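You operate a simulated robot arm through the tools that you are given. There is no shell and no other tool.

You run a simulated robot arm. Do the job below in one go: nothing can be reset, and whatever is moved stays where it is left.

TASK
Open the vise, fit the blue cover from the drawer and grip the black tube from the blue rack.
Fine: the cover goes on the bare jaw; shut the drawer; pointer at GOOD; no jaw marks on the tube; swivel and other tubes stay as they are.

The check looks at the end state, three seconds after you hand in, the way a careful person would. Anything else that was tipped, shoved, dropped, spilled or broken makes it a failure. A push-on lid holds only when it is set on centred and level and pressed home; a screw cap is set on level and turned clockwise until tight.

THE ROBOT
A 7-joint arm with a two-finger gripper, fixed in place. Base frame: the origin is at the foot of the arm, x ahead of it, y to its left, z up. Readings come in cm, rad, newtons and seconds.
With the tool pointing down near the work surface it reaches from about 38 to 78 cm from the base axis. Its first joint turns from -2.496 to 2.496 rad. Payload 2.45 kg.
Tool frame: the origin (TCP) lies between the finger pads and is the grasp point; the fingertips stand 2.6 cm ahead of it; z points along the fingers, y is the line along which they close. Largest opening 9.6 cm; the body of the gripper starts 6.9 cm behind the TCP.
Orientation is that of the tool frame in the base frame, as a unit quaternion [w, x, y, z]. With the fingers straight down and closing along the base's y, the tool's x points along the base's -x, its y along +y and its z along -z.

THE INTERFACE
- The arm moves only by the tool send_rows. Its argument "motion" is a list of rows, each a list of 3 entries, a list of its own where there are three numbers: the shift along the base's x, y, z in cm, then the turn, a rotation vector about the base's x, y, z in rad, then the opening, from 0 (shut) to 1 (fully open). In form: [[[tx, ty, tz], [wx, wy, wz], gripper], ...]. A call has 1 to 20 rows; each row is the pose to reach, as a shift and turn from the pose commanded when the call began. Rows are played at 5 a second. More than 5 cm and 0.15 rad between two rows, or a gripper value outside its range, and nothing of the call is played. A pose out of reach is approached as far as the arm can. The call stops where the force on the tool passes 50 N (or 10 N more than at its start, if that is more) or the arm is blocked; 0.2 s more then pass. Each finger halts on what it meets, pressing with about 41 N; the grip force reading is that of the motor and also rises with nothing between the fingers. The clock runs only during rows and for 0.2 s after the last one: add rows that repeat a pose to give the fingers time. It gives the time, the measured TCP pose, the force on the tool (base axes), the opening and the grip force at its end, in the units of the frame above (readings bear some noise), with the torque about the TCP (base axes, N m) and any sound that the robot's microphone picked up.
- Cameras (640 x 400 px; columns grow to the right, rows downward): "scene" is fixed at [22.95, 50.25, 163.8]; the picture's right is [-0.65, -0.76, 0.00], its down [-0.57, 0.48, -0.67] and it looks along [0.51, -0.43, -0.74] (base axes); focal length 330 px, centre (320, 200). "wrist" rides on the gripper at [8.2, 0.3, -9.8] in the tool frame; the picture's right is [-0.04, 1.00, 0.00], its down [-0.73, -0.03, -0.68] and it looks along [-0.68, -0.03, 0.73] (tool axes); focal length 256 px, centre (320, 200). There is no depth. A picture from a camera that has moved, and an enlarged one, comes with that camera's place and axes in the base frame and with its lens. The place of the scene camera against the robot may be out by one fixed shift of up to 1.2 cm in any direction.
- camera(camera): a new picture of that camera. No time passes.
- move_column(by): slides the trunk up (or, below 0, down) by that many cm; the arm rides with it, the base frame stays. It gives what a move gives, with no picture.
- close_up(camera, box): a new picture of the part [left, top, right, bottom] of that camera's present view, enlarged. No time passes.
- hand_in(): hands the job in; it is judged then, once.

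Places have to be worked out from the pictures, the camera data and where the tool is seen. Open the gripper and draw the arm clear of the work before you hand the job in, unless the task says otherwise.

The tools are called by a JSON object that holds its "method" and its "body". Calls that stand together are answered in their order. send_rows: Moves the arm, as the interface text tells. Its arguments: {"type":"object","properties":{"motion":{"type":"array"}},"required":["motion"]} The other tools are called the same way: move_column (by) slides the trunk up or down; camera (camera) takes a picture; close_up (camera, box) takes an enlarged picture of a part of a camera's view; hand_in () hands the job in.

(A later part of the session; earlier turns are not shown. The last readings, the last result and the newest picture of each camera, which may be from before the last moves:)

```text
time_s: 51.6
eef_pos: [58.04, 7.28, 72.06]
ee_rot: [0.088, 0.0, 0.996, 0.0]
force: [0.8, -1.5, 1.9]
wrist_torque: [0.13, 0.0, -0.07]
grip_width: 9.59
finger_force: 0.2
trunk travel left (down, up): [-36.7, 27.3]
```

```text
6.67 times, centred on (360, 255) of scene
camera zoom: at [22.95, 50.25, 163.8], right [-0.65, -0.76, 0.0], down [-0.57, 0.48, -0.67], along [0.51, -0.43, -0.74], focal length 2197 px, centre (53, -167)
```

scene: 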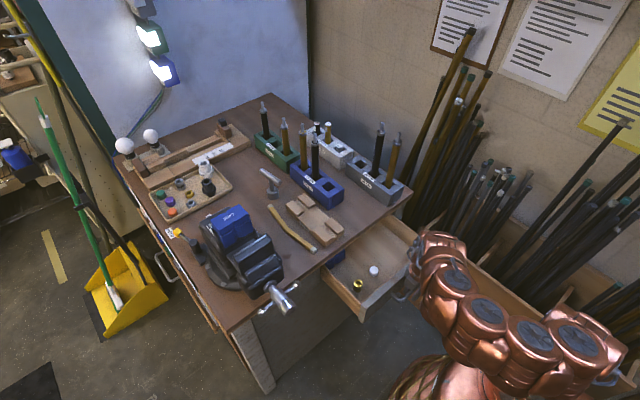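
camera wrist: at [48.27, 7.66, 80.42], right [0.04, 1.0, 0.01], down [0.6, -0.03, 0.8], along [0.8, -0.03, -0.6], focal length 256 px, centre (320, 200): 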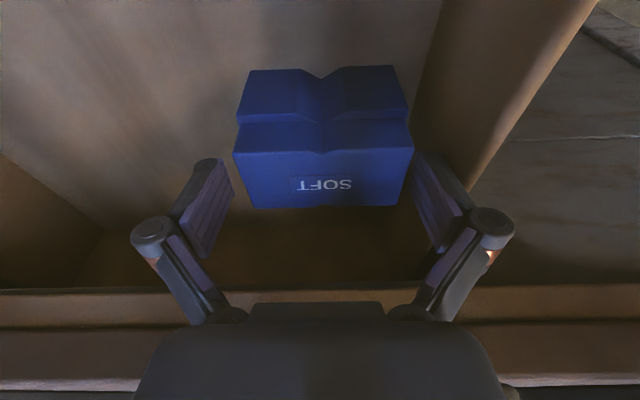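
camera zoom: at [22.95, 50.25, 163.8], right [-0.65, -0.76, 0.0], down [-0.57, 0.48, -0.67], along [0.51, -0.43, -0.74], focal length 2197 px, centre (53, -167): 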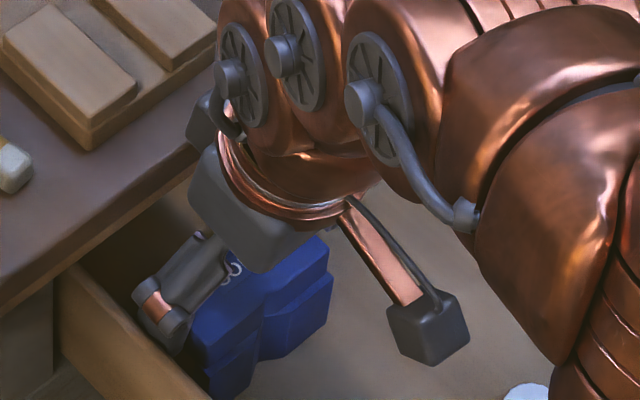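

Both fingers straddle the cover's ends. Closing.

{"method": "send_rows", "body": {"motion": [[[0, 0, 0], [0, 0, 0], 0.7], [[0, 0, 0], [0, 0, 0], 0.5], [[0, 0, 0], [0, 0, 0], 0.5], [[0, 0, 0], [0, 0, 0], 0.5]]}}

{"method": "camera", "body": {"camera": "wrist"}}

```text
time_s: 52.6
eef_pos: [58.13, 7.41, 72.52]
ee_rot: [0.093, -0.002, 0.996, 0.001]
force: [0.1, 1.1, 30.2]
wrist_torque: [-0.6, 0.54, 0.07]
grip_width: 6.32
finger_force: 40.9
trunk travel left (down, up): [-36.7, 27.3]
stopped in row 4: the force on the tool passed its limit at 54 N (the readings are from after the stop); the commanded pose is now the measured one
```

```text
taken
camera wrist: at [48.36, 7.83, 80.75], right [0.04, 1.0, 0.01], down [0.6, -0.03, 0.8], along [0.8, -0.02, -0.6], focal length 256 px, centre (320, 200)
```

wrist: 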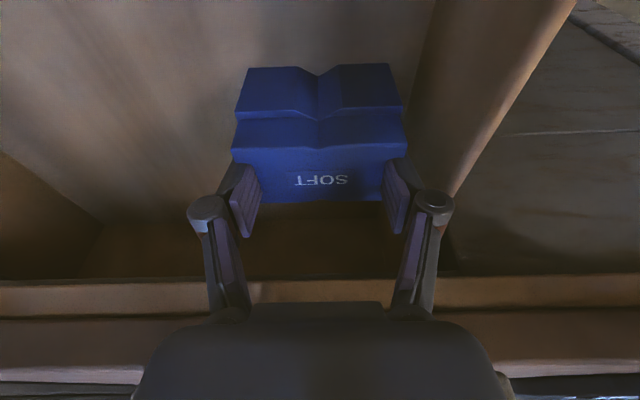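

The fingers closed to 6.3 cm with a 30–54 N upward push: the tips are shorter ahead of the TCP when wide open, so they rode onto the cover's top instead of its ends. I lift, open, and re-measure its height.

{"method": "send_rows", "body": {"motion": [[[0, 0, 1.5], [0, 0, 0], 0.66], [[-0.3, 0, 4], [0, 0, 0], 0.8], [[-0.6, 0, 7], [0, 0, 0], 1], [[-0.6, 0, 7], [0, 0, 0], 1]]}}

{"method": "camera", "body": {"camera": "wrist"}}

{"method": "close_up", "body": {"camera": "wrist", "box": [240, 0, 400, 150]}}

{"method": "close_up", "body": {"camera": "scene", "box": [325, 225, 395, 285]}}

```text
time_s: 53.6
eef_pos: [57.49, 7.39, 79.28]
ee_rot: [0.09, -0.001, 0.996, 0.001]
force: [-0.1, -0.4, 1.0]
wrist_torque: [-0.02, 0.04, -0.02]
grip_width: 9.6
finger_force: 0.1
trunk travel left (down, up): [-36.7, 27.3]
```

```text
taken
camera wrist: at [47.72, 7.77, 87.55], right [0.04, 1.0, 0.01], down [0.6, -0.03, 0.8], along [0.8, -0.02, -0.6], focal length 256 px, centre (320, 200)
```

wrist: 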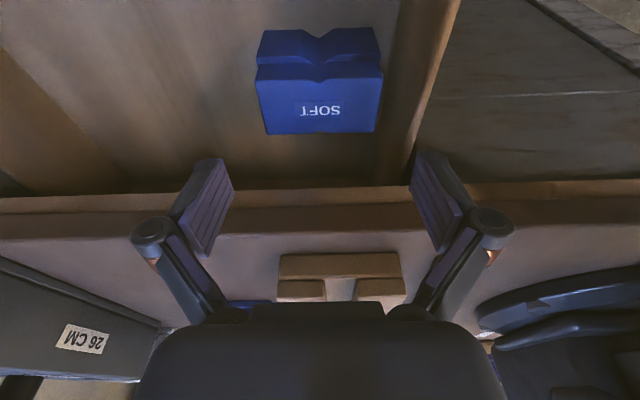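

```text
2.67 times, centred on (320, 75) of wrist
camera zoom: at [47.72, 7.77, 87.55], right [0.04, 1.0, 0.01], down [0.6, -0.03, 0.8], along [0.8, -0.02, -0.6], focal length 683 px, centre (320, 533)
```

zoom: 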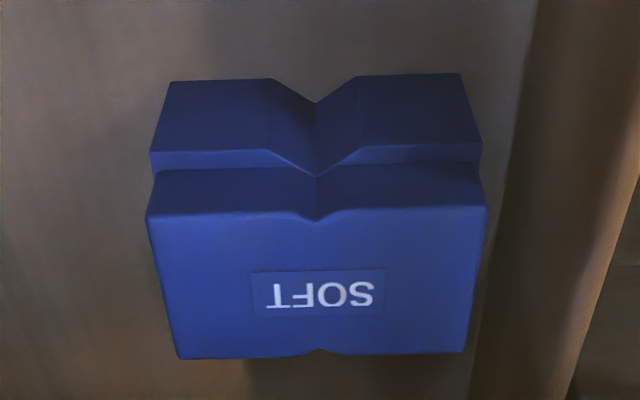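

```text
6.67 times, centred on (360, 255) of scene
camera zoom: at [22.95, 50.25, 163.8], right [-0.65, -0.76, 0.0], down [-0.57, 0.48, -0.67], along [0.51, -0.43, -0.74], focal length 2197 px, centre (53, -167)
```

zoom: 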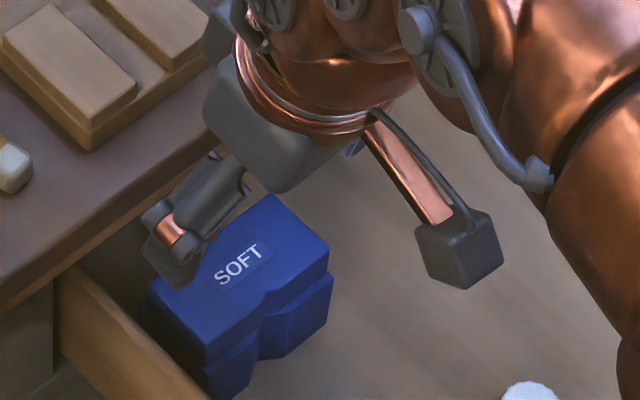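

Re-measured: cover top ≈71.7, centre ≈(58.1, 7.55). I'll descend about 1.6 cm lower than before, opening 9.1 cm so the knuckles clear the drawer wall, then look.

{"method": "send_rows", "body": {"motion": [[[0.2, 0.16, -3], [0, 0, 0], 0.95], [[0.4, 0.16, -6], [0, 0, 0], 0.95], [[0.5, 0.16, -7.5], [0, 0, 0], 0.95], [[0.6, 0.16, -8.8], [0, 0, 0], 0.95], [[0.6, 0.16, -8.8], [0, 0, 0], 0.95]]}}

{"method": "camera", "body": {"camera": "wrist"}}

{"method": "close_up", "body": {"camera": "scene", "box": [325, 225, 395, 285]}}

```text
time_s: 54.7
eef_pos: [58.29, 7.41, 71.26]
ee_rot: [0.097, 0.0, 0.995, 0.0]
force: [-13.5, -6.0, 28.8]
wrist_torque: [-0.01, -1.85, -0.19]
grip_width: 9.12
finger_force: 0.2
trunk travel left (down, up): [-36.7, 27.3]
stopped in row 5: the force on the tool passed its limit at 61 N (the readings are from after the stop); the commanded pose is now the measured one
```

```text
taken
camera wrist: at [48.37, 7.83, 79.45], right [0.04, 1.0, 0.01], down [0.59, -0.03, 0.81], along [0.81, -0.03, -0.59], focal length 256 px, centre (320, 200)
```

wrist: 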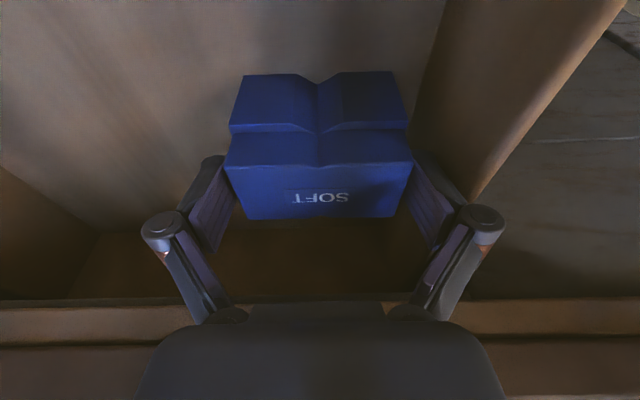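

```text
6.67 times, centred on (360, 255) of scene
camera zoom: at [22.95, 50.25, 163.8], right [-0.65, -0.76, 0.0], down [-0.57, 0.48, -0.67], along [0.51, -0.43, -0.74], focal length 2197 px, centre (53, -167)
```

zoom: 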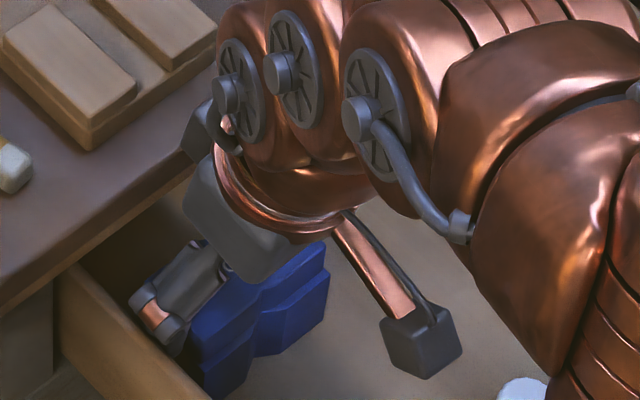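

The gripper body met the bench-top edge (contact works out at about x=61.4, z=78). I back off up and toward me, steepen the tilt to 30° so the body clears the edge, and re-check.

{"method": "send_rows", "body": {"motion": [[[-1, 0, 1.5], [0, 0, 0], 0.95], [[-2.5, 0, 4], [0, -0.11, 0], 0.95], [[-4, 0, 6.5], [0, -0.22, 0], 0.95], [[-4.9, 0, 6.5], [0, -0.329, 0], 0.95], [[-4.9, 0, 6.5], [0, -0.329, 0], 0.95]]}}

{"method": "camera", "body": {"camera": "wrist"}}

{"method": "close_up", "body": {"camera": "scene", "box": [315, 210, 415, 290]}}

```text
time_s: 55.9
eef_pos: [53.4, 7.34, 77.42]
ee_rot: [0.258, -0.001, 0.966, 0.0]
force: [1.0, 0.2, 0.0]
wrist_torque: [-0.04, 0.01, 0.01]
grip_width: 9.11
finger_force: 0.0
trunk travel left (down, up): [-36.7, 27.3]
```

```text
taken
camera wrist: at [41.44, 7.84, 82.05], right [0.03, 1.0, 0.02], down [0.3, -0.03, 0.95], along [0.95, -0.03, -0.3], focal length 256 px, centre (320, 200)
```

wrist: 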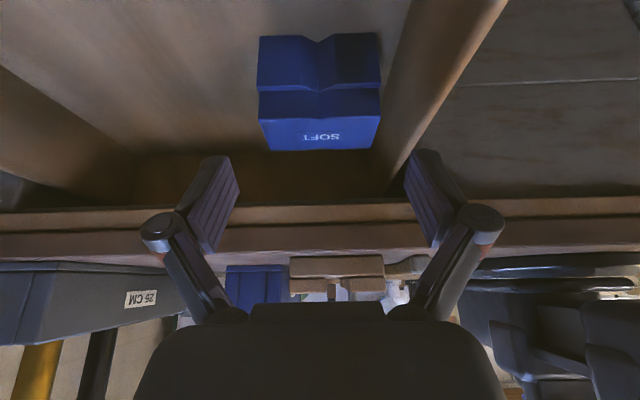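

```text
5.00 times, centred on (365, 250) of scene
camera zoom: at [22.95, 50.25, 163.8], right [-0.65, -0.76, 0.0], down [-0.57, 0.48, -0.67], along [0.51, -0.43, -0.74], focal length 1648 px, centre (95, -50)
```

zoom: 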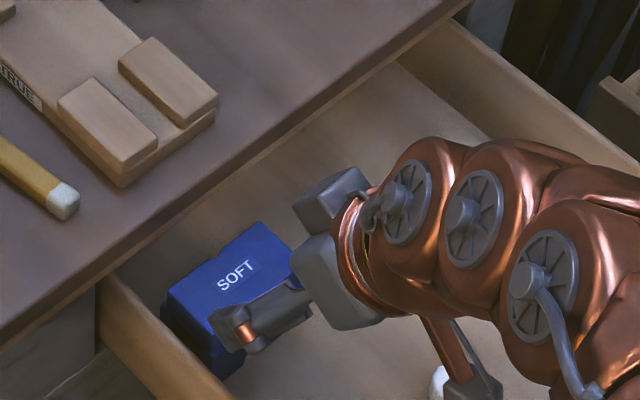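

Clear now; the cover's centre remains at y≈7.46. I slide in along the tilted axis to the grasp pose.

{"method": "send_rows", "body": {"motion": [[[1.5, 0.12, -2.2], [0, 0, 0], 0.95], [[3, 0.12, -4.4], [0, 0, 0], 0.95], [[3.8, 0.12, -5.6], [0, 0, 0], 0.95], [[4.6, 0.12, -6.7], [0, 0, 0], 0.95], [[4.6, 0.12, -6.7], [0, 0, 0], 0.95]]}}

{"method": "camera", "body": {"camera": "wrist"}}

{"method": "close_up", "body": {"camera": "scene", "box": [325, 225, 395, 285]}}

```text
time_s: 57.1
eef_pos: [57.99, 7.24, 70.94]
ee_rot: [0.257, 0.0, 0.966, 0.0]
force: [0.0, -29.2, 27.6]
wrist_torque: [2.16, 0.26, 0.41]
grip_width: 9.21
finger_force: 0.0
trunk travel left (down, up): [-36.7, 27.3]
```

```text
taken
camera wrist: at [46.03, 7.8, 75.43], right [0.04, 1.0, 0.02], down [0.3, -0.03, 0.95], along [0.95, -0.03, -0.3], focal length 256 px, centre (320, 200)
```

wrist: 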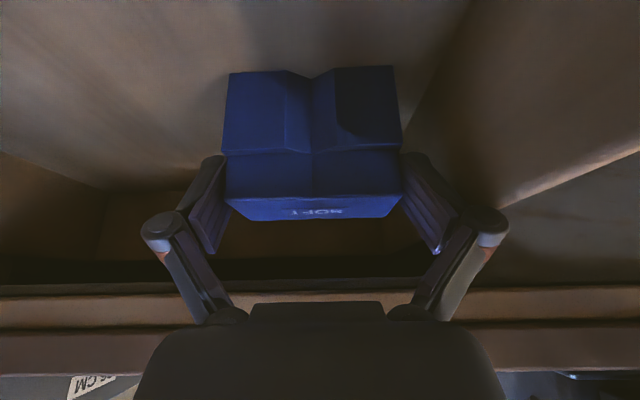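

```text
6.67 times, centred on (360, 255) of scene
camera zoom: at [22.95, 50.25, 163.8], right [-0.65, -0.76, 0.0], down [-0.57, 0.48, -0.67], along [0.51, -0.43, -0.74], focal length 2197 px, centre (53, -167)
```

zoom: 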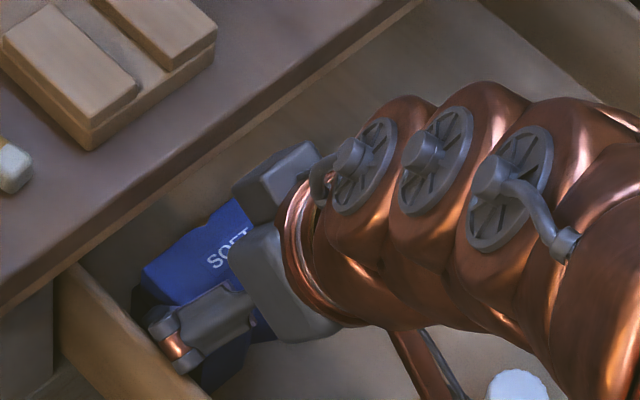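

The left knuckle is bearing on the drawer's side wall top. I'll raise ~0.7 cm and narrow the opening slightly, then close on the cover's upper ends.

{"method": "send_rows", "body": {"motion": [[[0, -0.15, 1.3], [0, 0, 0], 0.93], [[0, -0.15, 1.3], [0, 0, 0], 0.92], [[0, -0.15, 0.75], [0, 0, 0], 0.92]]}}

{"method": "camera", "body": {"camera": "wrist"}}

```text
time_s: 57.9
eef_pos: [57.92, 7.42, 71.64]
ee_rot: [0.257, -0.002, 0.966, 0.001]
force: [-0.2, -4.4, 2.5]
wrist_torque: [0.23, 0.0, 0.07]
grip_width: 8.76
finger_force: 0.1
trunk travel left (down, up): [-36.7, 27.3]
```

```text
taken
camera wrist: at [46.02, 7.87, 76.1], right [0.03, 1.0, 0.02], down [0.3, -0.03, 0.95], along [0.95, -0.03, -0.3], focal length 256 px, centre (320, 200)
```

wrist: 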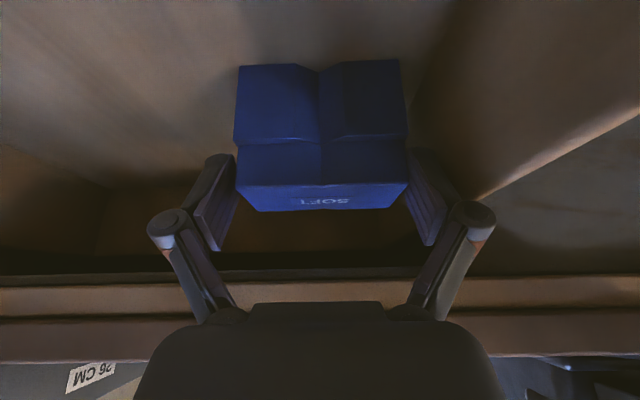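

Nearly clear of the wall and both pads are just outside the cover ends. Closing now.

{"method": "send_rows", "body": {"motion": [[[0, 0, 0], [0, 0, 0], 0.8], [[0, 0, 0], [0, 0, 0], 0.7], [[0, 0, 0], [0, 0, 0], 0.7], [[0, 0, 0], [0, 0, 0], 0.7]]}}

{"method": "camera", "body": {"camera": "wrist"}}

```text
time_s: 58.9
eef_pos: [57.94, 7.44, 71.64]
ee_rot: [0.257, 0.0, 0.966, 0.001]
force: [-0.3, 1.1, 0.7]
wrist_torque: [0.13, 0.02, -0.01]
grip_width: 8.33
finger_force: 40.5
trunk travel left (down, up): [-36.7, 27.3]
```

```text
taken
camera wrist: at [46.03, 7.85, 76.11], right [0.03, 1.0, 0.02], down [0.3, -0.03, 0.95], along [0.95, -0.03, -0.3], focal length 256 px, centre (320, 200)
```

wrist: 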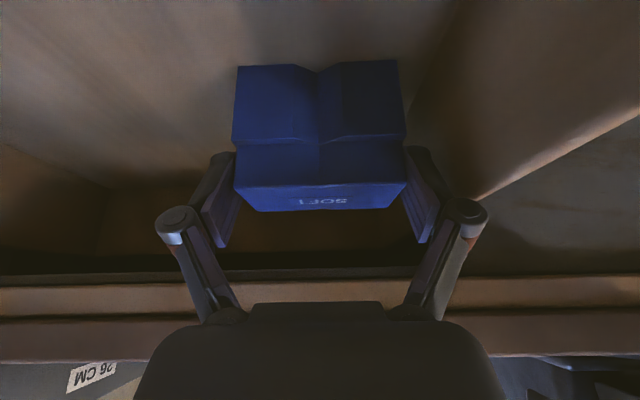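

Gripped on the ends (8.33 cm, 40 N, no stray load). Before carrying it nearer, I check the drawer front's height so the camera arm clears it.

{"method": "close_up", "body": {"camera": "scene", "box": [320, 230, 440, 330]}}

```text
4.00 times, centred on (380, 280) of scene
camera zoom: at [22.95, 50.25, 163.8], right [-0.65, -0.76, 0.0], down [-0.57, 0.48, -0.67], along [0.51, -0.43, -0.74], focal length 1318 px, centre (80, -120)
```

zoom: 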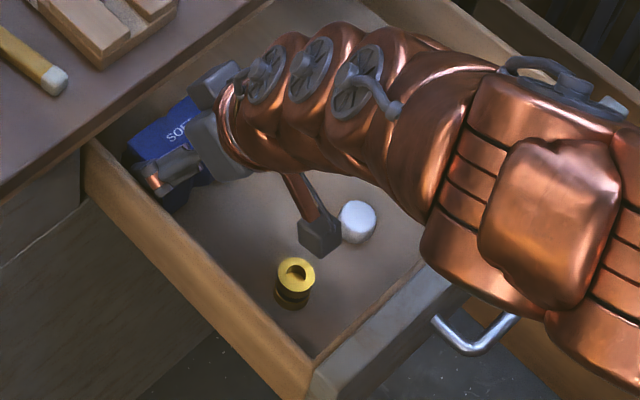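

The drawer front's top is around z≈73–74, so I can shift the cover ~5.5 cm toward me with the camera arm clearing it. Lift 2.5 cm first and check it comes level.

{"method": "send_rows", "body": {"motion": [[[0, 0, 0.5], [0, 0, 0], 0.7], [[0, 0, 1.2], [0, 0, 0], 0.7], [[0, -0.5, 2], [0, 0, 0], 0.7], [[0, -0.5, 2.7], [0, 0, 0], 0.7], [[0, -0.5, 2.7], [0, 0, 0], 0.7]]}}

{"method": "camera", "body": {"camera": "wrist"}}

{"method": "close_up", "body": {"camera": "scene", "box": [325, 225, 395, 285]}}

```text
time_s: 60.1
eef_pos: [58.03, 6.98, 74.33]
ee_rot: [0.257, -0.001, 0.966, 0.0]
force: [0.9, 0.6, -1.4]
wrist_torque: [0.04, 0.0, 0.02]
grip_width: 8.32
finger_force: 41.6
trunk travel left (down, up): [-36.7, 27.3]
```

```text
taken
camera wrist: at [46.07, 7.36, 78.84], right [0.03, 1.0, 0.02], down [0.3, -0.03, 0.95], along [0.95, -0.03, -0.3], focal length 256 px, centre (320, 200)
```

wrist: 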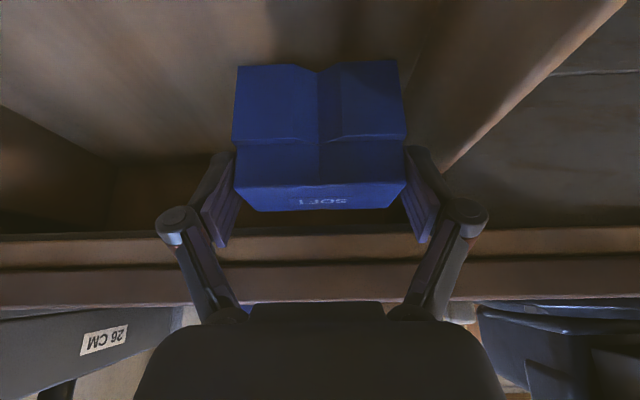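

```text
6.67 times, centred on (360, 255) of scene
camera zoom: at [22.95, 50.25, 163.8], right [-0.65, -0.76, 0.0], down [-0.57, 0.48, -0.67], along [0.51, -0.43, -0.74], focal length 2197 px, centre (53, -167)
```

zoom: 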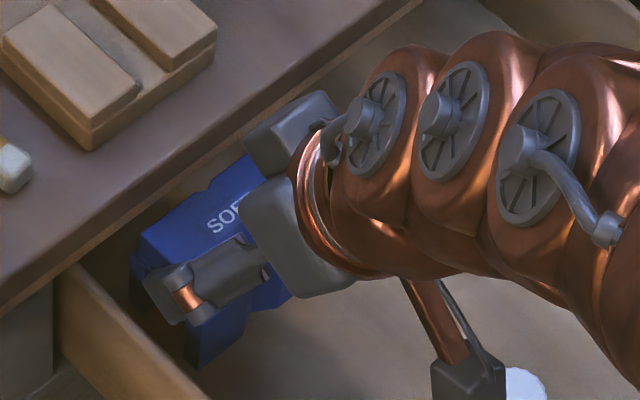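

The cover lifts solidly and level. Now shift it 5.5 cm toward me and 2.5 cm right, then set it down.

{"method": "send_rows", "body": {"motion": [[[-1.5, -0.8, 0], [0, 0, 0], 0.7], [[-3, -1.6, 0], [0, 0, 0], 0.7], [[-4.5, -2.5, 0], [0, 0, 0], 0.7], [[-5.6, -2.5, 0], [0, 0, 0], 0.7], [[-5.6, -2.5, -1], [0, 0, 0], 0.7], [[-5.6, -2.5, -2], [0, 0, 0], 0.7], [[-5.6, -2.5, -2.5], [0, 0, 0], 0.7], [[-5.6, -2.5, -2.75], [0, 0, 0], 0.7]]}}

{"method": "camera", "body": {"camera": "wrist"}}

{"method": "close_up", "body": {"camera": "scene", "box": [320, 230, 440, 330]}}

```text
time_s: 61.9
eef_pos: [52.44, 4.52, 71.45]
ee_rot: [0.258, 0.0, 0.966, 0.001]
force: [0.5, 1.5, 3.1]
wrist_torque: [0.18, 0.03, -0.01]
grip_width: 8.29
finger_force: 41.0
trunk travel left (down, up): [-36.7, 27.3]
```

```text
taken
camera wrist: at [40.46, 4.88, 76.1], right [0.03, 1.0, 0.02], down [0.3, -0.03, 0.95], along [0.95, -0.03, -0.3], focal length 256 px, centre (320, 200)
```

wrist: 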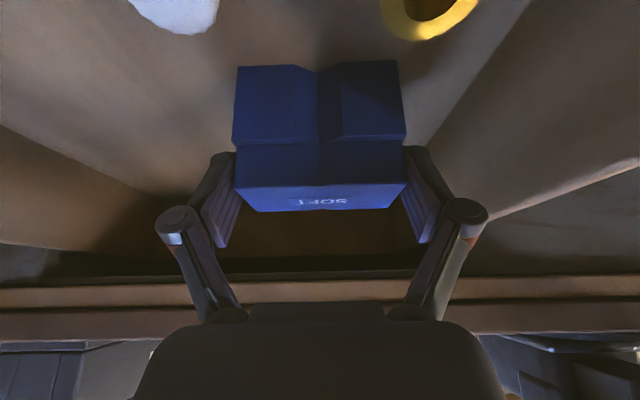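

```text
4.00 times, centred on (380, 280) of scene
camera zoom: at [22.95, 50.25, 163.8], right [-0.65, -0.76, 0.0], down [-0.57, 0.48, -0.67], along [0.51, -0.43, -0.74], focal length 1318 px, centre (80, -120)
```

zoom: 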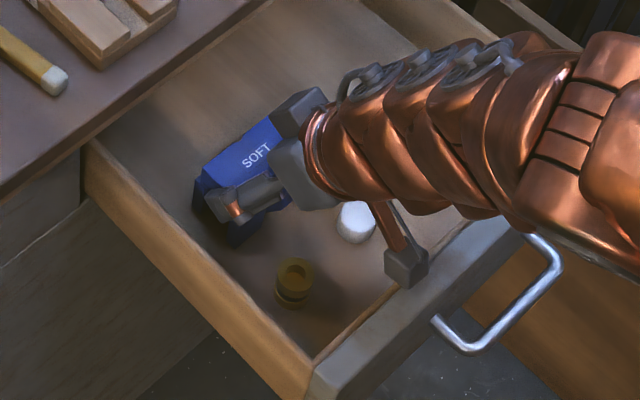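

The cover rests on the drawer floor at about (52.5, 4.5), clear of the nut and cap. I release, back out along the tool axis, and swing the tilt to −15° (tool pointing back toward me) for the turning grasp.

{"method": "send_rows", "body": {"motion": [[[0, 0, 0], [0, 0, 0], 0.9], [[0, 0, 0], [0, 0, 0], 0.97], [[-1, 0, 1.73], [0, 0, 0], 0.97], [[-2, 0, 4], [0, 0, 0], 0.97], [[-2, 0, 8], [0, 0, 0], 0.97], [[-2, 0, 12], [0, 0.13, 0], 0.97], [[-2, 0, 14], [0, 0.26, 0], 0.97], [[-2, 0, 14], [0, 0.39, 0], 0.97], [[-2, 0, 14], [0, 0.52, 0], 0.97], [[-1, 0, 14], [0, 0.65, 0], 0.97], [[0, 0, 14], [0, 0.785, 0], 0.97], [[0, 0, 14], [0, 0.785, 0], 0.97]]}}

{"method": "camera", "body": {"camera": "wrist"}}

{"method": "close_up", "body": {"camera": "scene", "box": [225, 205, 300, 270]}}

```text
time_s: 64.5
eef_pos: [52.42, 4.53, 85.41]
ee_rot: [-0.134, -0.001, 0.991, 0.001]
force: [-0.3, -0.2, -0.1]
wrist_torque: [-0.02, 0.03, 0.01]
grip_width: 9.3
finger_force: 0.0
trunk travel left (down, up): [-36.7, 27.3]
```

```text
taken
camera wrist: at [47.13, 4.9, 97.23], right [0.04, 1.0, -0.01], down [0.89, -0.03, 0.46], along [0.46, -0.02, -0.89], focal length 256 px, centre (320, 200)
```

wrist: 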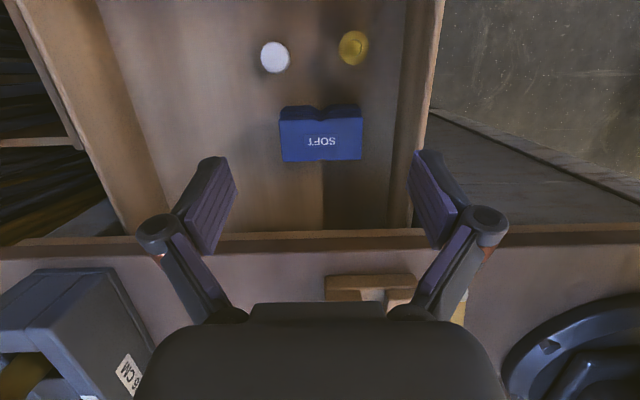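

```text
6.15 times, centred on (262, 238) of scene
camera zoom: at [22.95, 50.25, 163.8], right [-0.65, -0.76, 0.0], down [-0.57, 0.48, -0.67], along [0.51, -0.43, -0.74], focal length 2028 px, centre (674, -31)
```

zoom: 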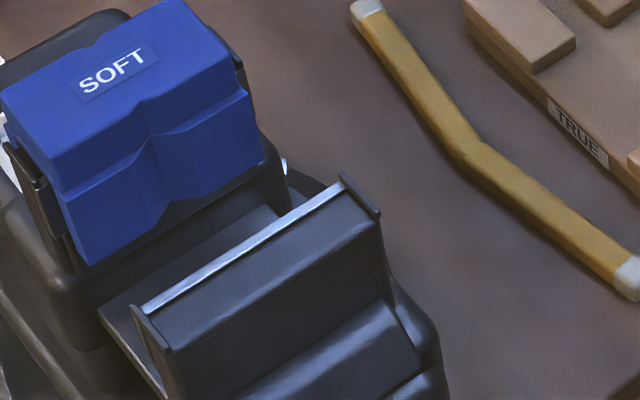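

Zooming on the re-placed cover to get its exact location before grasping it again.

{"method": "close_up", "body": {"camera": "wrist", "box": [260, 80, 380, 180]}}

{"method": "close_up", "body": {"camera": "scene", "box": [335, 240, 405, 300]}}

```text
4.00 times, centred on (320, 130) of wrist
camera zoom: at [47.13, 4.9, 97.23], right [0.04, 1.0, -0.01], down [0.89, -0.03, 0.46], along [0.46, -0.02, -0.89], focal length 1024 px, centre (320, 480)
```

zoom: 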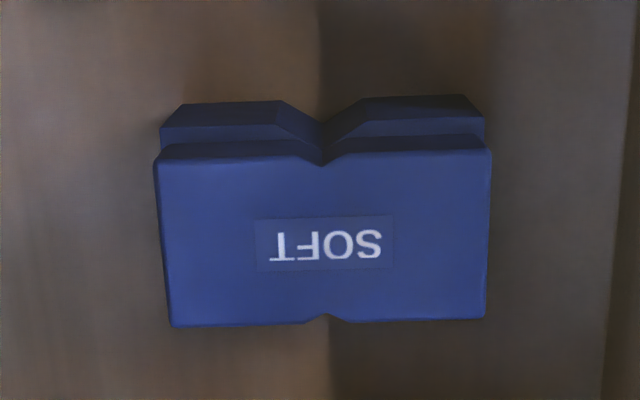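

```text
6.67 times, centred on (370, 270) of scene
camera zoom: at [22.95, 50.25, 163.8], right [-0.65, -0.76, 0.0], down [-0.57, 0.48, -0.67], along [0.51, -0.43, -0.74], focal length 2197 px, centre (-13, -267)
```

zoom: 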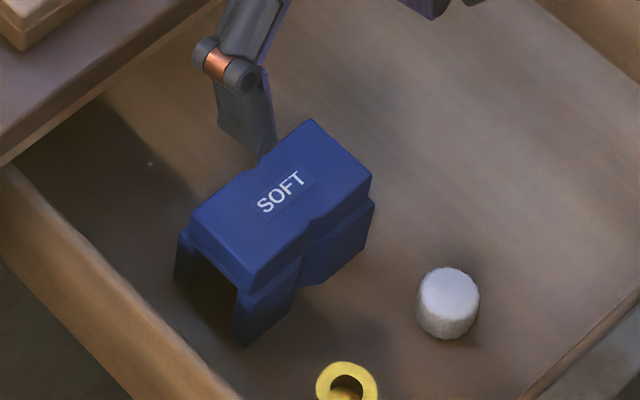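

The cover's top is at z≈71.2, centre (53.75, 4.65). I descend vertically at −10° tilt (keeps the gripper body off the bench edge) and grip its ends.

{"method": "send_rows", "body": {"motion": [[[0.7, 0.12, -4], [0, -0.094, 0], 0.97], [[1.4, 0.12, -8], [0, -0.094, 0], 0.95], [[1.4, 0.12, -11], [0, -0.094, 0], 0.95], [[1.4, 0.12, -13], [0, -0.094, 0], 0.95], [[1.4, 0.12, -14.4], [0, -0.094, 0], 0.95], [[1.4, 0.12, -14.4], [0, -0.094, 0], 0.95]]}}

{"method": "camera", "body": {"camera": "wrist"}}

{"method": "close_up", "body": {"camera": "scene", "box": [325, 225, 415, 300]}}

```text
time_s: 65.9
eef_pos: [53.87, 4.73, 71.14]
ee_rot: [-0.085, 0.0, 0.996, 0.001]
force: [-0.7, -0.1, 0.0]
wrist_torque: [-0.01, -0.02, 0.01]
grip_width: 9.13
finger_force: 0.1
trunk travel left (down, up): [-36.7, 27.3]
```

```text
taken
camera wrist: at [47.47, 5.0, 82.25], right [0.04, 1.0, 0.0], down [0.84, -0.03, 0.54], along [0.54, -0.03, -0.84], focal length 256 px, centre (320, 200)
```

wrist: 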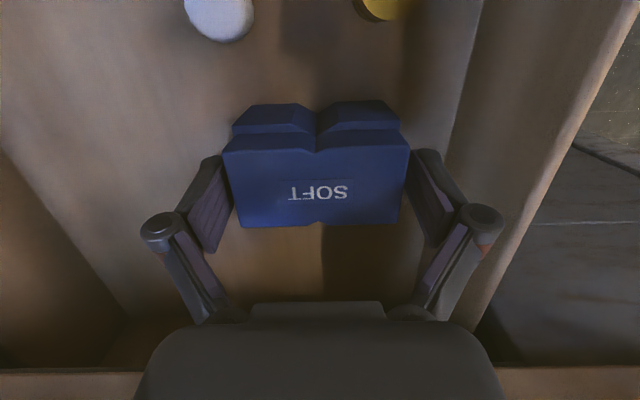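

```text
5.33 times, centred on (370, 262) of scene
camera zoom: at [22.95, 50.25, 163.8], right [-0.65, -0.76, 0.0], down [-0.57, 0.48, -0.67], along [0.51, -0.43, -0.74], focal length 1757 px, centre (53, -133)
```

zoom: 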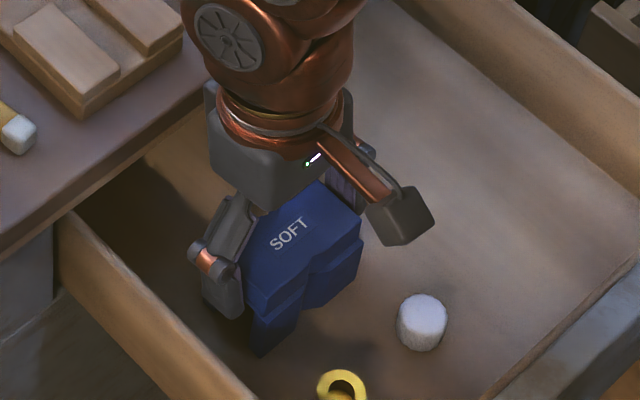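

The fingers straddle the cover cleanly. Close, then lift 1.5 cm and carry it 4.2 cm toward me between the nut and cap line, and lower again.

{"method": "send_rows", "body": {"motion": [[[0, 0, 0], [0, 0, 0], 0.75], [[0, 0, 0], [0, 0, 0], 0.7], [[0, 0, 0], [0, 0, 0], 0.7], [[0, 0, 0.8], [0, 0, 0], 0.7], [[0, 0, 1.6], [0, 0, 0], 0.7], [[-1.2, 0, 1.6], [0, 0, 0], 0.7], [[-2.4, 0, 1.6], [0, 0, 0], 0.7], [[-3.6, -0.2, 1.6], [0, 0, 0], 0.7], [[-4.2, -0.3, 1.6], [0, 0, 0], 0.7], [[-4.2, -0.3, 0.9], [0, 0, 0], 0.7], [[-4.2, -0.3, 0.3], [0, 0, 0], 0.7], [[-4.2, -0.3, 0], [0, 0, 0], 0.7]]}}

{"method": "camera", "body": {"camera": "wrist"}}

{"method": "close_up", "body": {"camera": "scene", "box": [325, 225, 415, 300]}}

```text
time_s: 68.5
eef_pos: [49.62, 4.45, 71.19]
ee_rot: [-0.084, 0.001, 0.996, 0.001]
force: [-0.1, 1.1, 2.3]
wrist_torque: [-0.04, 0.06, -0.02]
grip_width: 8.34
finger_force: 41.1
trunk travel left (down, up): [-36.7, 27.3]
```

```text
taken
camera wrist: at [43.25, 4.72, 82.29], right [0.04, 1.0, 0.0], down [0.84, -0.03, 0.54], along [0.54, -0.03, -0.84], focal length 256 px, centre (320, 200)
```

wrist: 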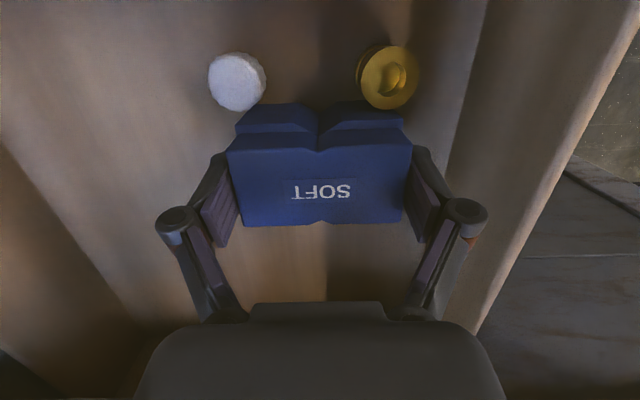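

```text
5.33 times, centred on (370, 262) of scene
camera zoom: at [22.95, 50.25, 163.8], right [-0.65, -0.76, 0.0], down [-0.57, 0.48, -0.67], along [0.51, -0.43, -0.74], focal length 1757 px, centre (53, -133)
```

zoom: 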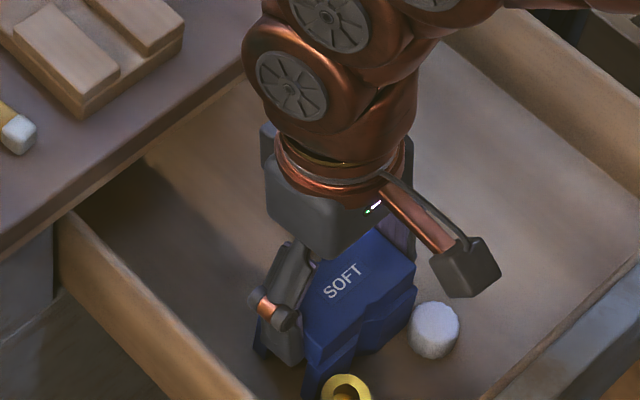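

Set down again at (49.5, 4.35). Now, without leaving, I open slightly, swing the tilt to −25° around the pads, and re-close.

{"method": "send_rows", "body": {"motion": [[[0, 0, 0], [0, 0, 0], 0.95], [[0, 0, 0], [0, 0, 0], 0.95], [[0.05, 0, 0], [0, 0.13, 0], 0.95], [[0.13, 0, -0.05], [0, 0.262, 0], 0.95], [[0.13, 0, -0.1], [0, 0.262, 0], 0.95], [[0.13, 0, -0.1], [0, 0.262, 0], 0.75], [[0.13, 0, -0.1], [0, 0.262, 0], 0.7], [[0.13, 0, -0.1], [0, 0.262, 0], 0.7], [[0.13, 0, -0.1], [0, 0.262, 0], 0.7]]}}

{"method": "camera", "body": {"camera": "wrist"}}

{"method": "close_up", "body": {"camera": "scene", "box": [325, 225, 415, 300]}}

```text
time_s: 70.5
eef_pos: [49.71, 4.39, 71.12]
ee_rot: [-0.214, 0.001, 0.977, 0.001]
force: [0.5, 0.5, 7.1]
wrist_torque: [0.23, 0.17, -0.03]
grip_width: 8.34
finger_force: 40.3
trunk travel left (down, up): [-36.7, 27.3]
```

```text
taken
camera wrist: at [46.47, 4.69, 83.51], right [0.04, 1.0, -0.01], down [0.95, -0.03, 0.31], along [0.31, -0.03, -0.95], focal length 256 px, centre (320, 200)
```

wrist: 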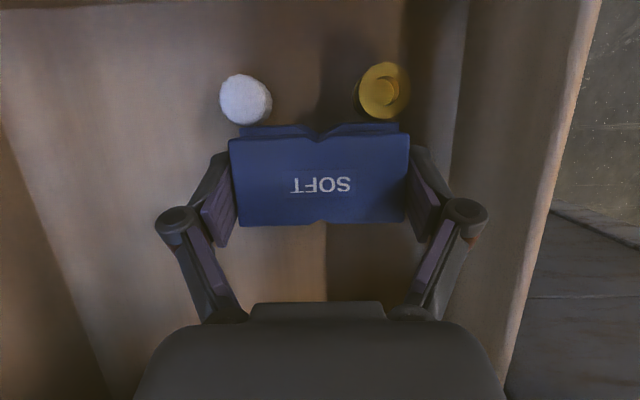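

```text
5.33 times, centred on (370, 262) of scene
camera zoom: at [22.95, 50.25, 163.8], right [-0.65, -0.76, 0.0], down [-0.57, 0.48, -0.67], along [0.51, -0.43, -0.74], focal length 1757 px, centre (53, -133)
```

zoom: 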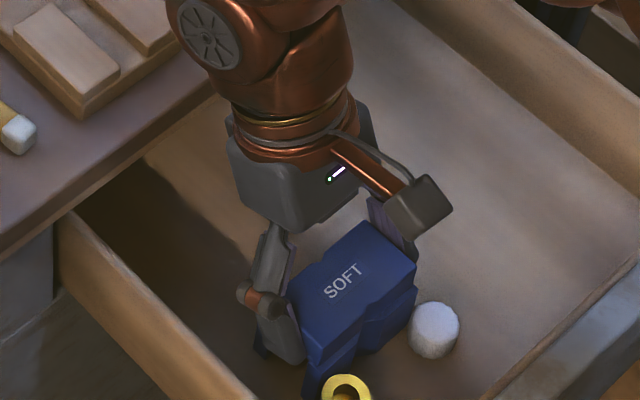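

Gripped again at −24.7° tilt. I lift it clear of the drawer bottom a little, then raise the trunk fully.

{"method": "send_rows", "body": {"motion": [[[0, 0, 1], [0, 0, 0], 0.7], [[0, 0, 3], [0, 0, 0], 0.7], [[0, 0, 5], [0, 0, 0], 0.7]]}}

{"method": "move_column", "body": {"by": 27.3}}

{"method": "camera", "body": {"camera": "wrist"}}

{"method": "camera", "body": {"camera": "scene"}}

```text
time_s: 71.3
eef_pos: [49.71, 4.34, 76.01]
ee_rot: [-0.214, 0.001, 0.977, 0.001]
force: [-0.7, 0.4, -0.8]
wrist_torque: [0.0, 0.04, 0.01]
grip_width: 8.32
finger_force: 41.0
trunk travel left (down, up): [-36.7, 27.3]
```

```text
time_s: 74.1
eef_pos: [49.64, 4.25, 103.26]
ee_rot: [-0.215, 0.0, 0.977, 0.001]
force: [-0.1, -0.4, 0.5]
wrist_torque: [-0.01, 0.03, 0.02]
grip_width: 8.3
finger_force: 41.3
trunk travel left (down, up): [-64.0, 0.0]
```

```text
taken
camera wrist: at [46.49, 4.65, 115.72], right [0.04, 1.0, -0.01], down [0.95, -0.03, 0.31], along [0.31, -0.03, -0.95], focal length 256 px, centre (320, 200)
```

wrist: 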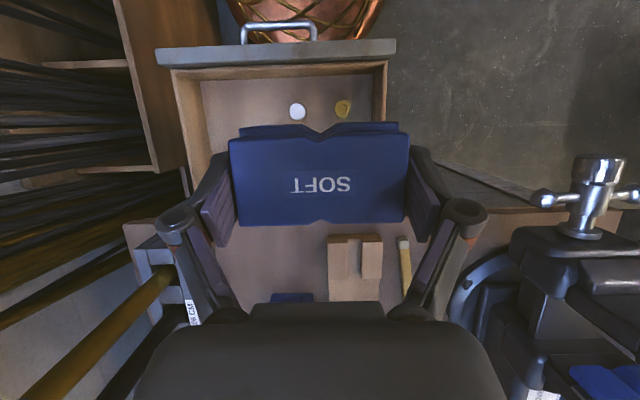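

```text
taken
```

scene: 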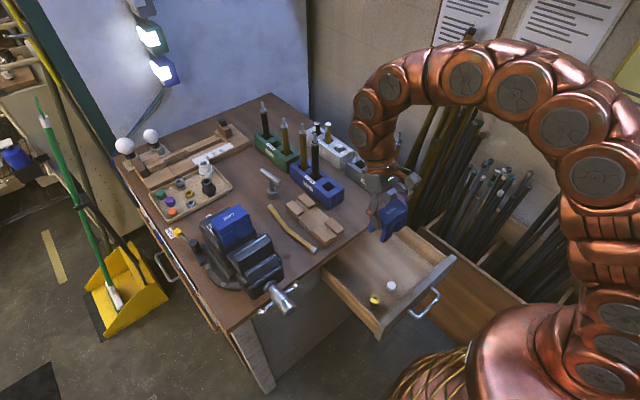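

Cover is clear and held. Now I yaw 180° (the way that worked before) while drifting left and up, so its V front faces away from me.

{"method": "send_rows", "body": {"motion": [[[0, 0.5, 0.3], [0, 0, 0.15], 0.7], [[0, 1, 0.6], [0, 0, 0.3], 0.7], [[0, 1.5, 0.9], [0, 0, 0.45], 0.7], [[0, 2, 1.2], [0, 0, 0.6], 0.7], [[0, 2.5, 1.5], [0, 0, 0.75], 0.7], [[0, 3, 1.8], [0, 0, 0.9], 0.7], [[0, 3.5, 2.1], [0, 0, 1.05], 0.7], [[0, 4, 2.4], [0, 0, 1.2], 0.7], [[0, 4.5, 2.7], [0, 0, 1.35], 0.7], [[0, 5, 3], [0, 0, 1.5], 0.7], [[0, 5.5, 3.3], [0, 0, 1.65], 0.7], [[0, 6, 3.6], [0, 0, 1.8], 0.7], [[0, 6.5, 3.9], [0, 0, 1.95], 0.7], [[0, 7, 4.2], [0, 0, 2.1], 0.7], [[0, 7.5, 4.5], [0, 0, 2.25], 0.7], [[0, 8, 4.8], [0, 0, 2.4], 0.7], [[0, 8.5, 5], [0, 0, 2.55], 0.7], [[0, 9, 5], [0, 0, 2.7], 0.7], [[0, 9.5, 5], [0, 0, 2.85], 0.7], [[0, 10, 5], [0, 0, 3.0], 0.7]]}}

{"method": "send_rows", "body": {"motion": [[[0, 2, 0], [0, 0, 0.1416], 0.7], [[0, 4, 0], [0, 0, 0.1416], 0.7]]}}

{"method": "camera", "body": {"camera": "wrist"}}

{"method": "camera", "body": {"camera": "scene"}}

```text
time_s: 78.3
eef_pos: [49.76, 14.35, 108.45]
ee_rot: [0.015, 0.974, -0.068, 0.215]
force: [0.1, -0.1, -1.2]
wrist_torque: [-0.01, 0.0, 0.0]
grip_width: 8.29
finger_force: 41.1
trunk travel left (down, up): [-64.0, 0.0]
```

```text
time_s: 78.9
eef_pos: [49.66, 18.4, 108.28]
ee_rot: [0.0, 0.977, 0.0, 0.214]
force: [0.2, 0.2, -1.4]
wrist_torque: [0.01, 0.01, 0.02]
grip_width: 8.29
finger_force: 40.9
trunk travel left (down, up): [-64.0, 0.0]
```

```text
taken
camera wrist: at [53.0, 18.04, 120.73], right [-0.04, -1.0, -0.01], down [-0.95, 0.03, 0.31], along [-0.31, 0.03, -0.95], focal length 256 px, centre (320, 200)
```

wrist: 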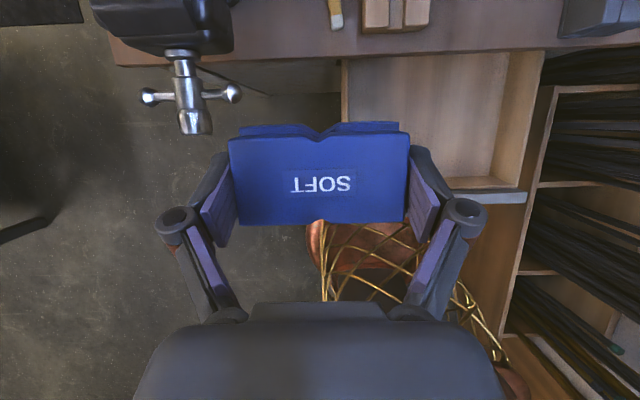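

```text
taken
```

scene: 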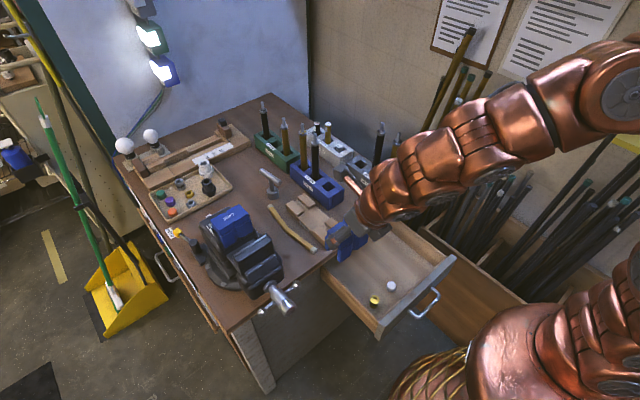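

The V front now faces +x. I move toward the vise, staying short of the near jaw and with the cover's underside above everything, to measure the jaw in the same view.

{"method": "send_rows", "body": {"motion": [[[1, 4, 0.5], [0, 0, 0], 0.7], [[2, 8, 1], [0, 0, 0], 0.7], [[4, 12, 1.5], [0, 0, 0], 0.7], [[6, 15.5, 2], [0, 0, 0], 0.7], [[7.5, 15.8, 2], [0, 0, 0], 0.7], [[7.5, 15.8, 2], [0, 0, 0], 0.7]]}}

{"method": "camera", "body": {"camera": "wrist"}}

{"method": "close_up", "body": {"camera": "wrist", "box": [220, 0, 420, 240]}}

{"method": "close_up", "body": {"camera": "scene", "box": [195, 180, 315, 280]}}

```text
time_s: 80.3
eef_pos: [57.16, 34.09, 110.34]
ee_rot: [0.001, 0.977, 0.0, 0.215]
force: [-0.2, 0.5, -0.9]
wrist_torque: [0.02, 0.01, -0.01]
grip_width: 8.31
finger_force: 40.8
trunk travel left (down, up): [-64.0, 0.0]
```

```text
taken
camera wrist: at [60.5, 33.9, 122.74], right [-0.04, -1.0, -0.02], down [-0.95, 0.03, 0.31], along [-0.31, 0.03, -0.95], focal length 256 px, centre (320, 200)
```

wrist: 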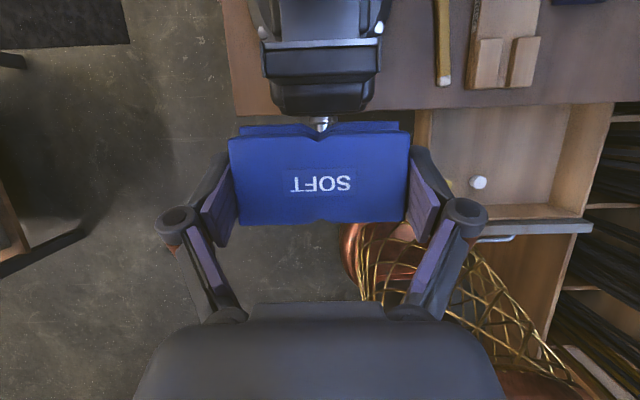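

```text
1.67 times, centred on (320, 120) of wrist
camera zoom: at [60.5, 33.9, 122.74], right [-0.04, -1.0, -0.02], down [-0.95, 0.03, 0.31], along [-0.31, 0.03, -0.95], focal length 427 px, centre (320, 333)
```

zoom: 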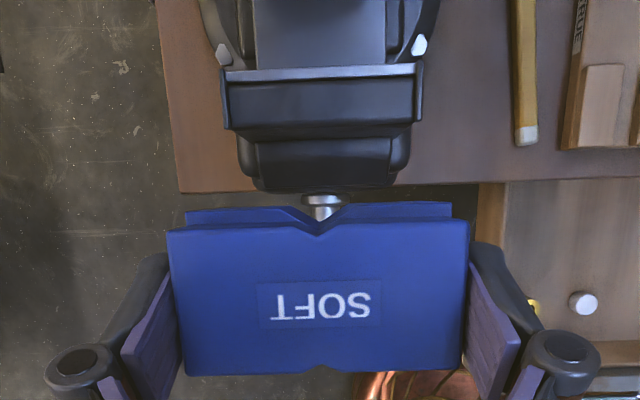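

```text
4.00 times, centred on (255, 230) of scene
camera zoom: at [22.95, 50.25, 163.8], right [-0.65, -0.76, 0.0], down [-0.57, 0.48, -0.67], along [0.51, -0.43, -0.74], focal length 1318 px, centre (580, 80)
```

zoom: 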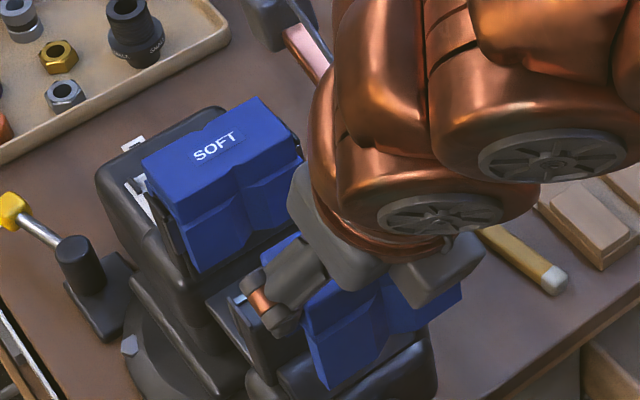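

I can see the near jaw beyond the held cover. Zooming into the jaw and the cover edge to get their relative offsets.

{"method": "close_up", "body": {"camera": "wrist", "box": [245, 0, 395, 100]}}

{"method": "close_up", "body": {"camera": "wrist", "box": [210, 110, 430, 240]}}

```text
4.00 times, centred on (320, 50) of wrist
camera zoom: at [60.5, 33.9, 122.74], right [-0.04, -1.0, -0.02], down [-0.95, 0.03, 0.31], along [-0.31, 0.03, -0.95], focal length 1024 px, centre (320, 800)
```

zoom: 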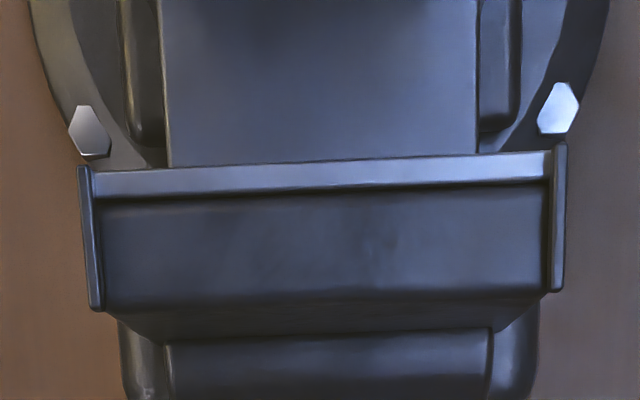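

```text
2.91 times, centred on (320, 175) of wrist
camera zoom: at [60.5, 33.9, 122.74], right [-0.04, -1.0, -0.02], down [-0.95, 0.03, 0.31], along [-0.31, 0.03, -0.95], focal length 745 px, centre (320, 273)
```

zoom: 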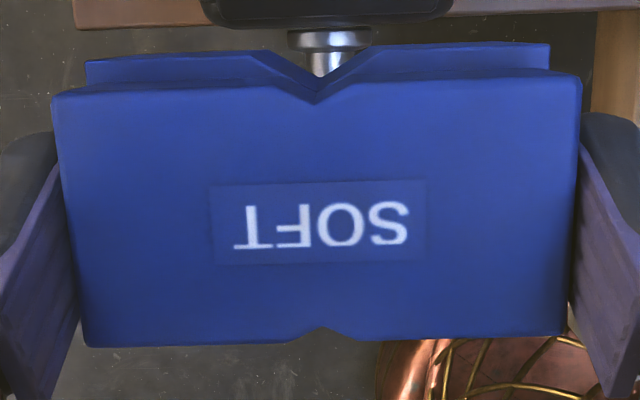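

Relative measures in this view: the jaw (x 63.8–66.3, rails y 29.3–38.85) is 7.6 cm ahead and 0.17 cm to the right of the cover's slot. I move the cover over the jaw, legs just above its top, and check from both cameras.

{"method": "send_rows", "body": {"motion": [[[2, -0.05, 0], [0, 0, 0], 0.7], [[4, -0.1, 0], [0, 0, 0], 0.7], [[6, -0.15, 0], [0, 0, 0], 0.7], [[7.6, -0.17, 0], [0, 0, 0], 0.7], [[7.6, -0.17, -1.5], [0, 0, 0], 0.7], [[7.6, -0.17, -3], [0, 0, 0], 0.7], [[7.6, -0.17, -3], [0, 0, 0], 0.7]]}}

{"method": "camera", "body": {"camera": "wrist"}}

{"method": "close_up", "body": {"camera": "scene", "box": [205, 190, 295, 265]}}

{"method": "close_up", "body": {"camera": "scene", "box": [225, 215, 275, 255]}}

```text
time_s: 81.9
eef_pos: [64.88, 33.97, 107.22]
ee_rot: [0.001, 0.977, 0.0, 0.214]
force: [-0.3, 0.0, 0.0]
wrist_torque: [0.0, -0.03, -0.01]
grip_width: 8.26
finger_force: 40.6
trunk travel left (down, up): [-64.0, 0.0]
```

```text
taken
camera wrist: at [68.16, 33.72, 119.68], right [-0.04, -1.0, -0.01], down [-0.95, 0.03, 0.31], along [-0.31, 0.03, -0.95], focal length 256 px, centre (320, 200)
```

wrist: 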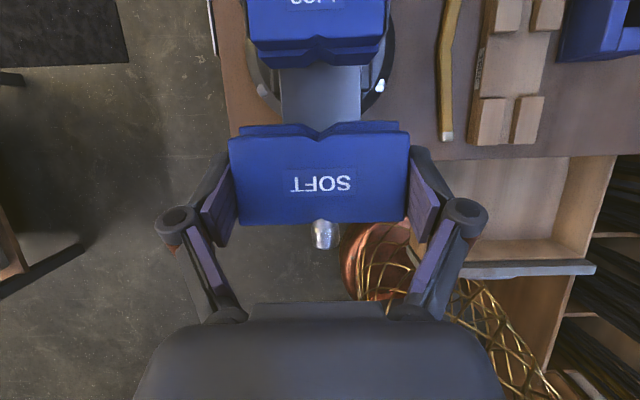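

```text
5.33 times, centred on (250, 228) of scene
camera zoom: at [22.95, 50.25, 163.8], right [-0.65, -0.76, 0.0], down [-0.57, 0.48, -0.67], along [0.51, -0.43, -0.74], focal length 1757 px, centre (693, 53)
```

zoom: 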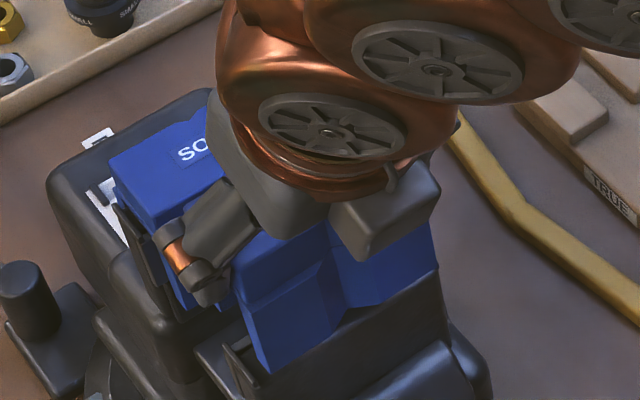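

```text
10.00 times, centred on (250, 235) of scene
camera zoom: at [22.95, 50.25, 163.8], right [-0.65, -0.76, 0.0], down [-0.57, 0.48, -0.67], along [0.51, -0.43, -0.74], focal length 3295 px, centre (1020, -150)
```

zoom: 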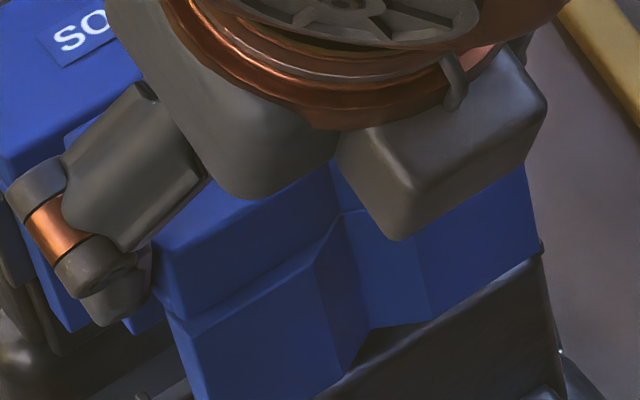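

Now I lower slowly in 0.3 cm steps to engage the legs over the jaw, watching the force.

{"method": "send_rows", "body": {"motion": [[[0, 0, -0.4], [0, 0, 0], 0.7], [[0, 0, -0.8], [0, 0, 0], 0.7], [[0, 0, -1.2], [0, 0, 0], 0.7], [[0, 0, -1.5], [0, 0, 0], 0.7], [[0, 0, -1.8], [0, 0, 0], 0.7], [[0, 0, -2.1], [0, 0, 0], 0.7], [[0, 0, -2.4], [0, 0, 0], 0.7]]}}

{"method": "close_up", "body": {"camera": "scene", "box": [225, 215, 275, 255]}}

{"method": "camera", "body": {"camera": "wrist"}}

```text
time_s: 83.5
eef_pos: [64.86, 33.99, 105.26]
ee_rot: [-0.001, 0.976, 0.001, 0.219]
force: [4.6, -1.6, 28.8]
wrist_torque: [-0.05, 0.07, -0.01]
grip_width: 8.39
finger_force: 40.5
trunk travel left (down, up): [-64.0, 0.0]
```

```text
10.00 times, centred on (250, 235) of scene
camera zoom: at [22.95, 50.25, 163.8], right [-0.65, -0.76, 0.0], down [-0.57, 0.48, -0.67], along [0.51, -0.43, -0.74], focal length 3295 px, centre (1020, -150)
```

zoom: 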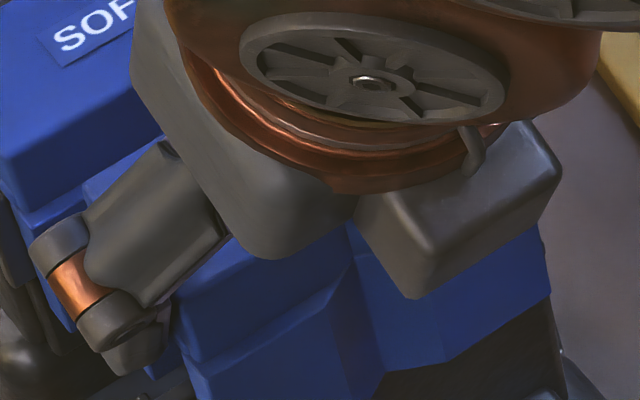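

```text
taken
camera wrist: at [68.16, 33.63, 117.66], right [-0.04, -1.0, -0.02], down [-0.95, 0.03, 0.3], along [-0.3, 0.03, -0.95], focal length 256 px, centre (320, 200)
```

wrist: 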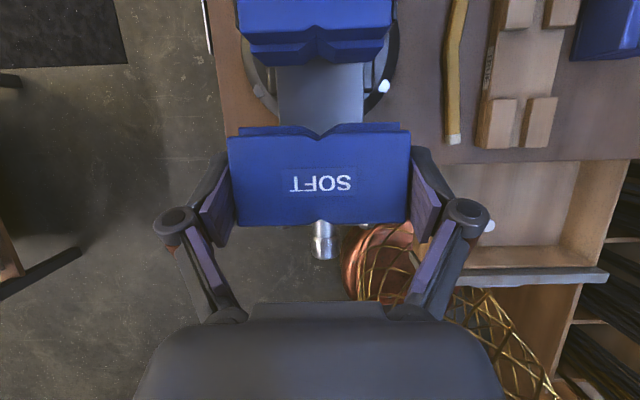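

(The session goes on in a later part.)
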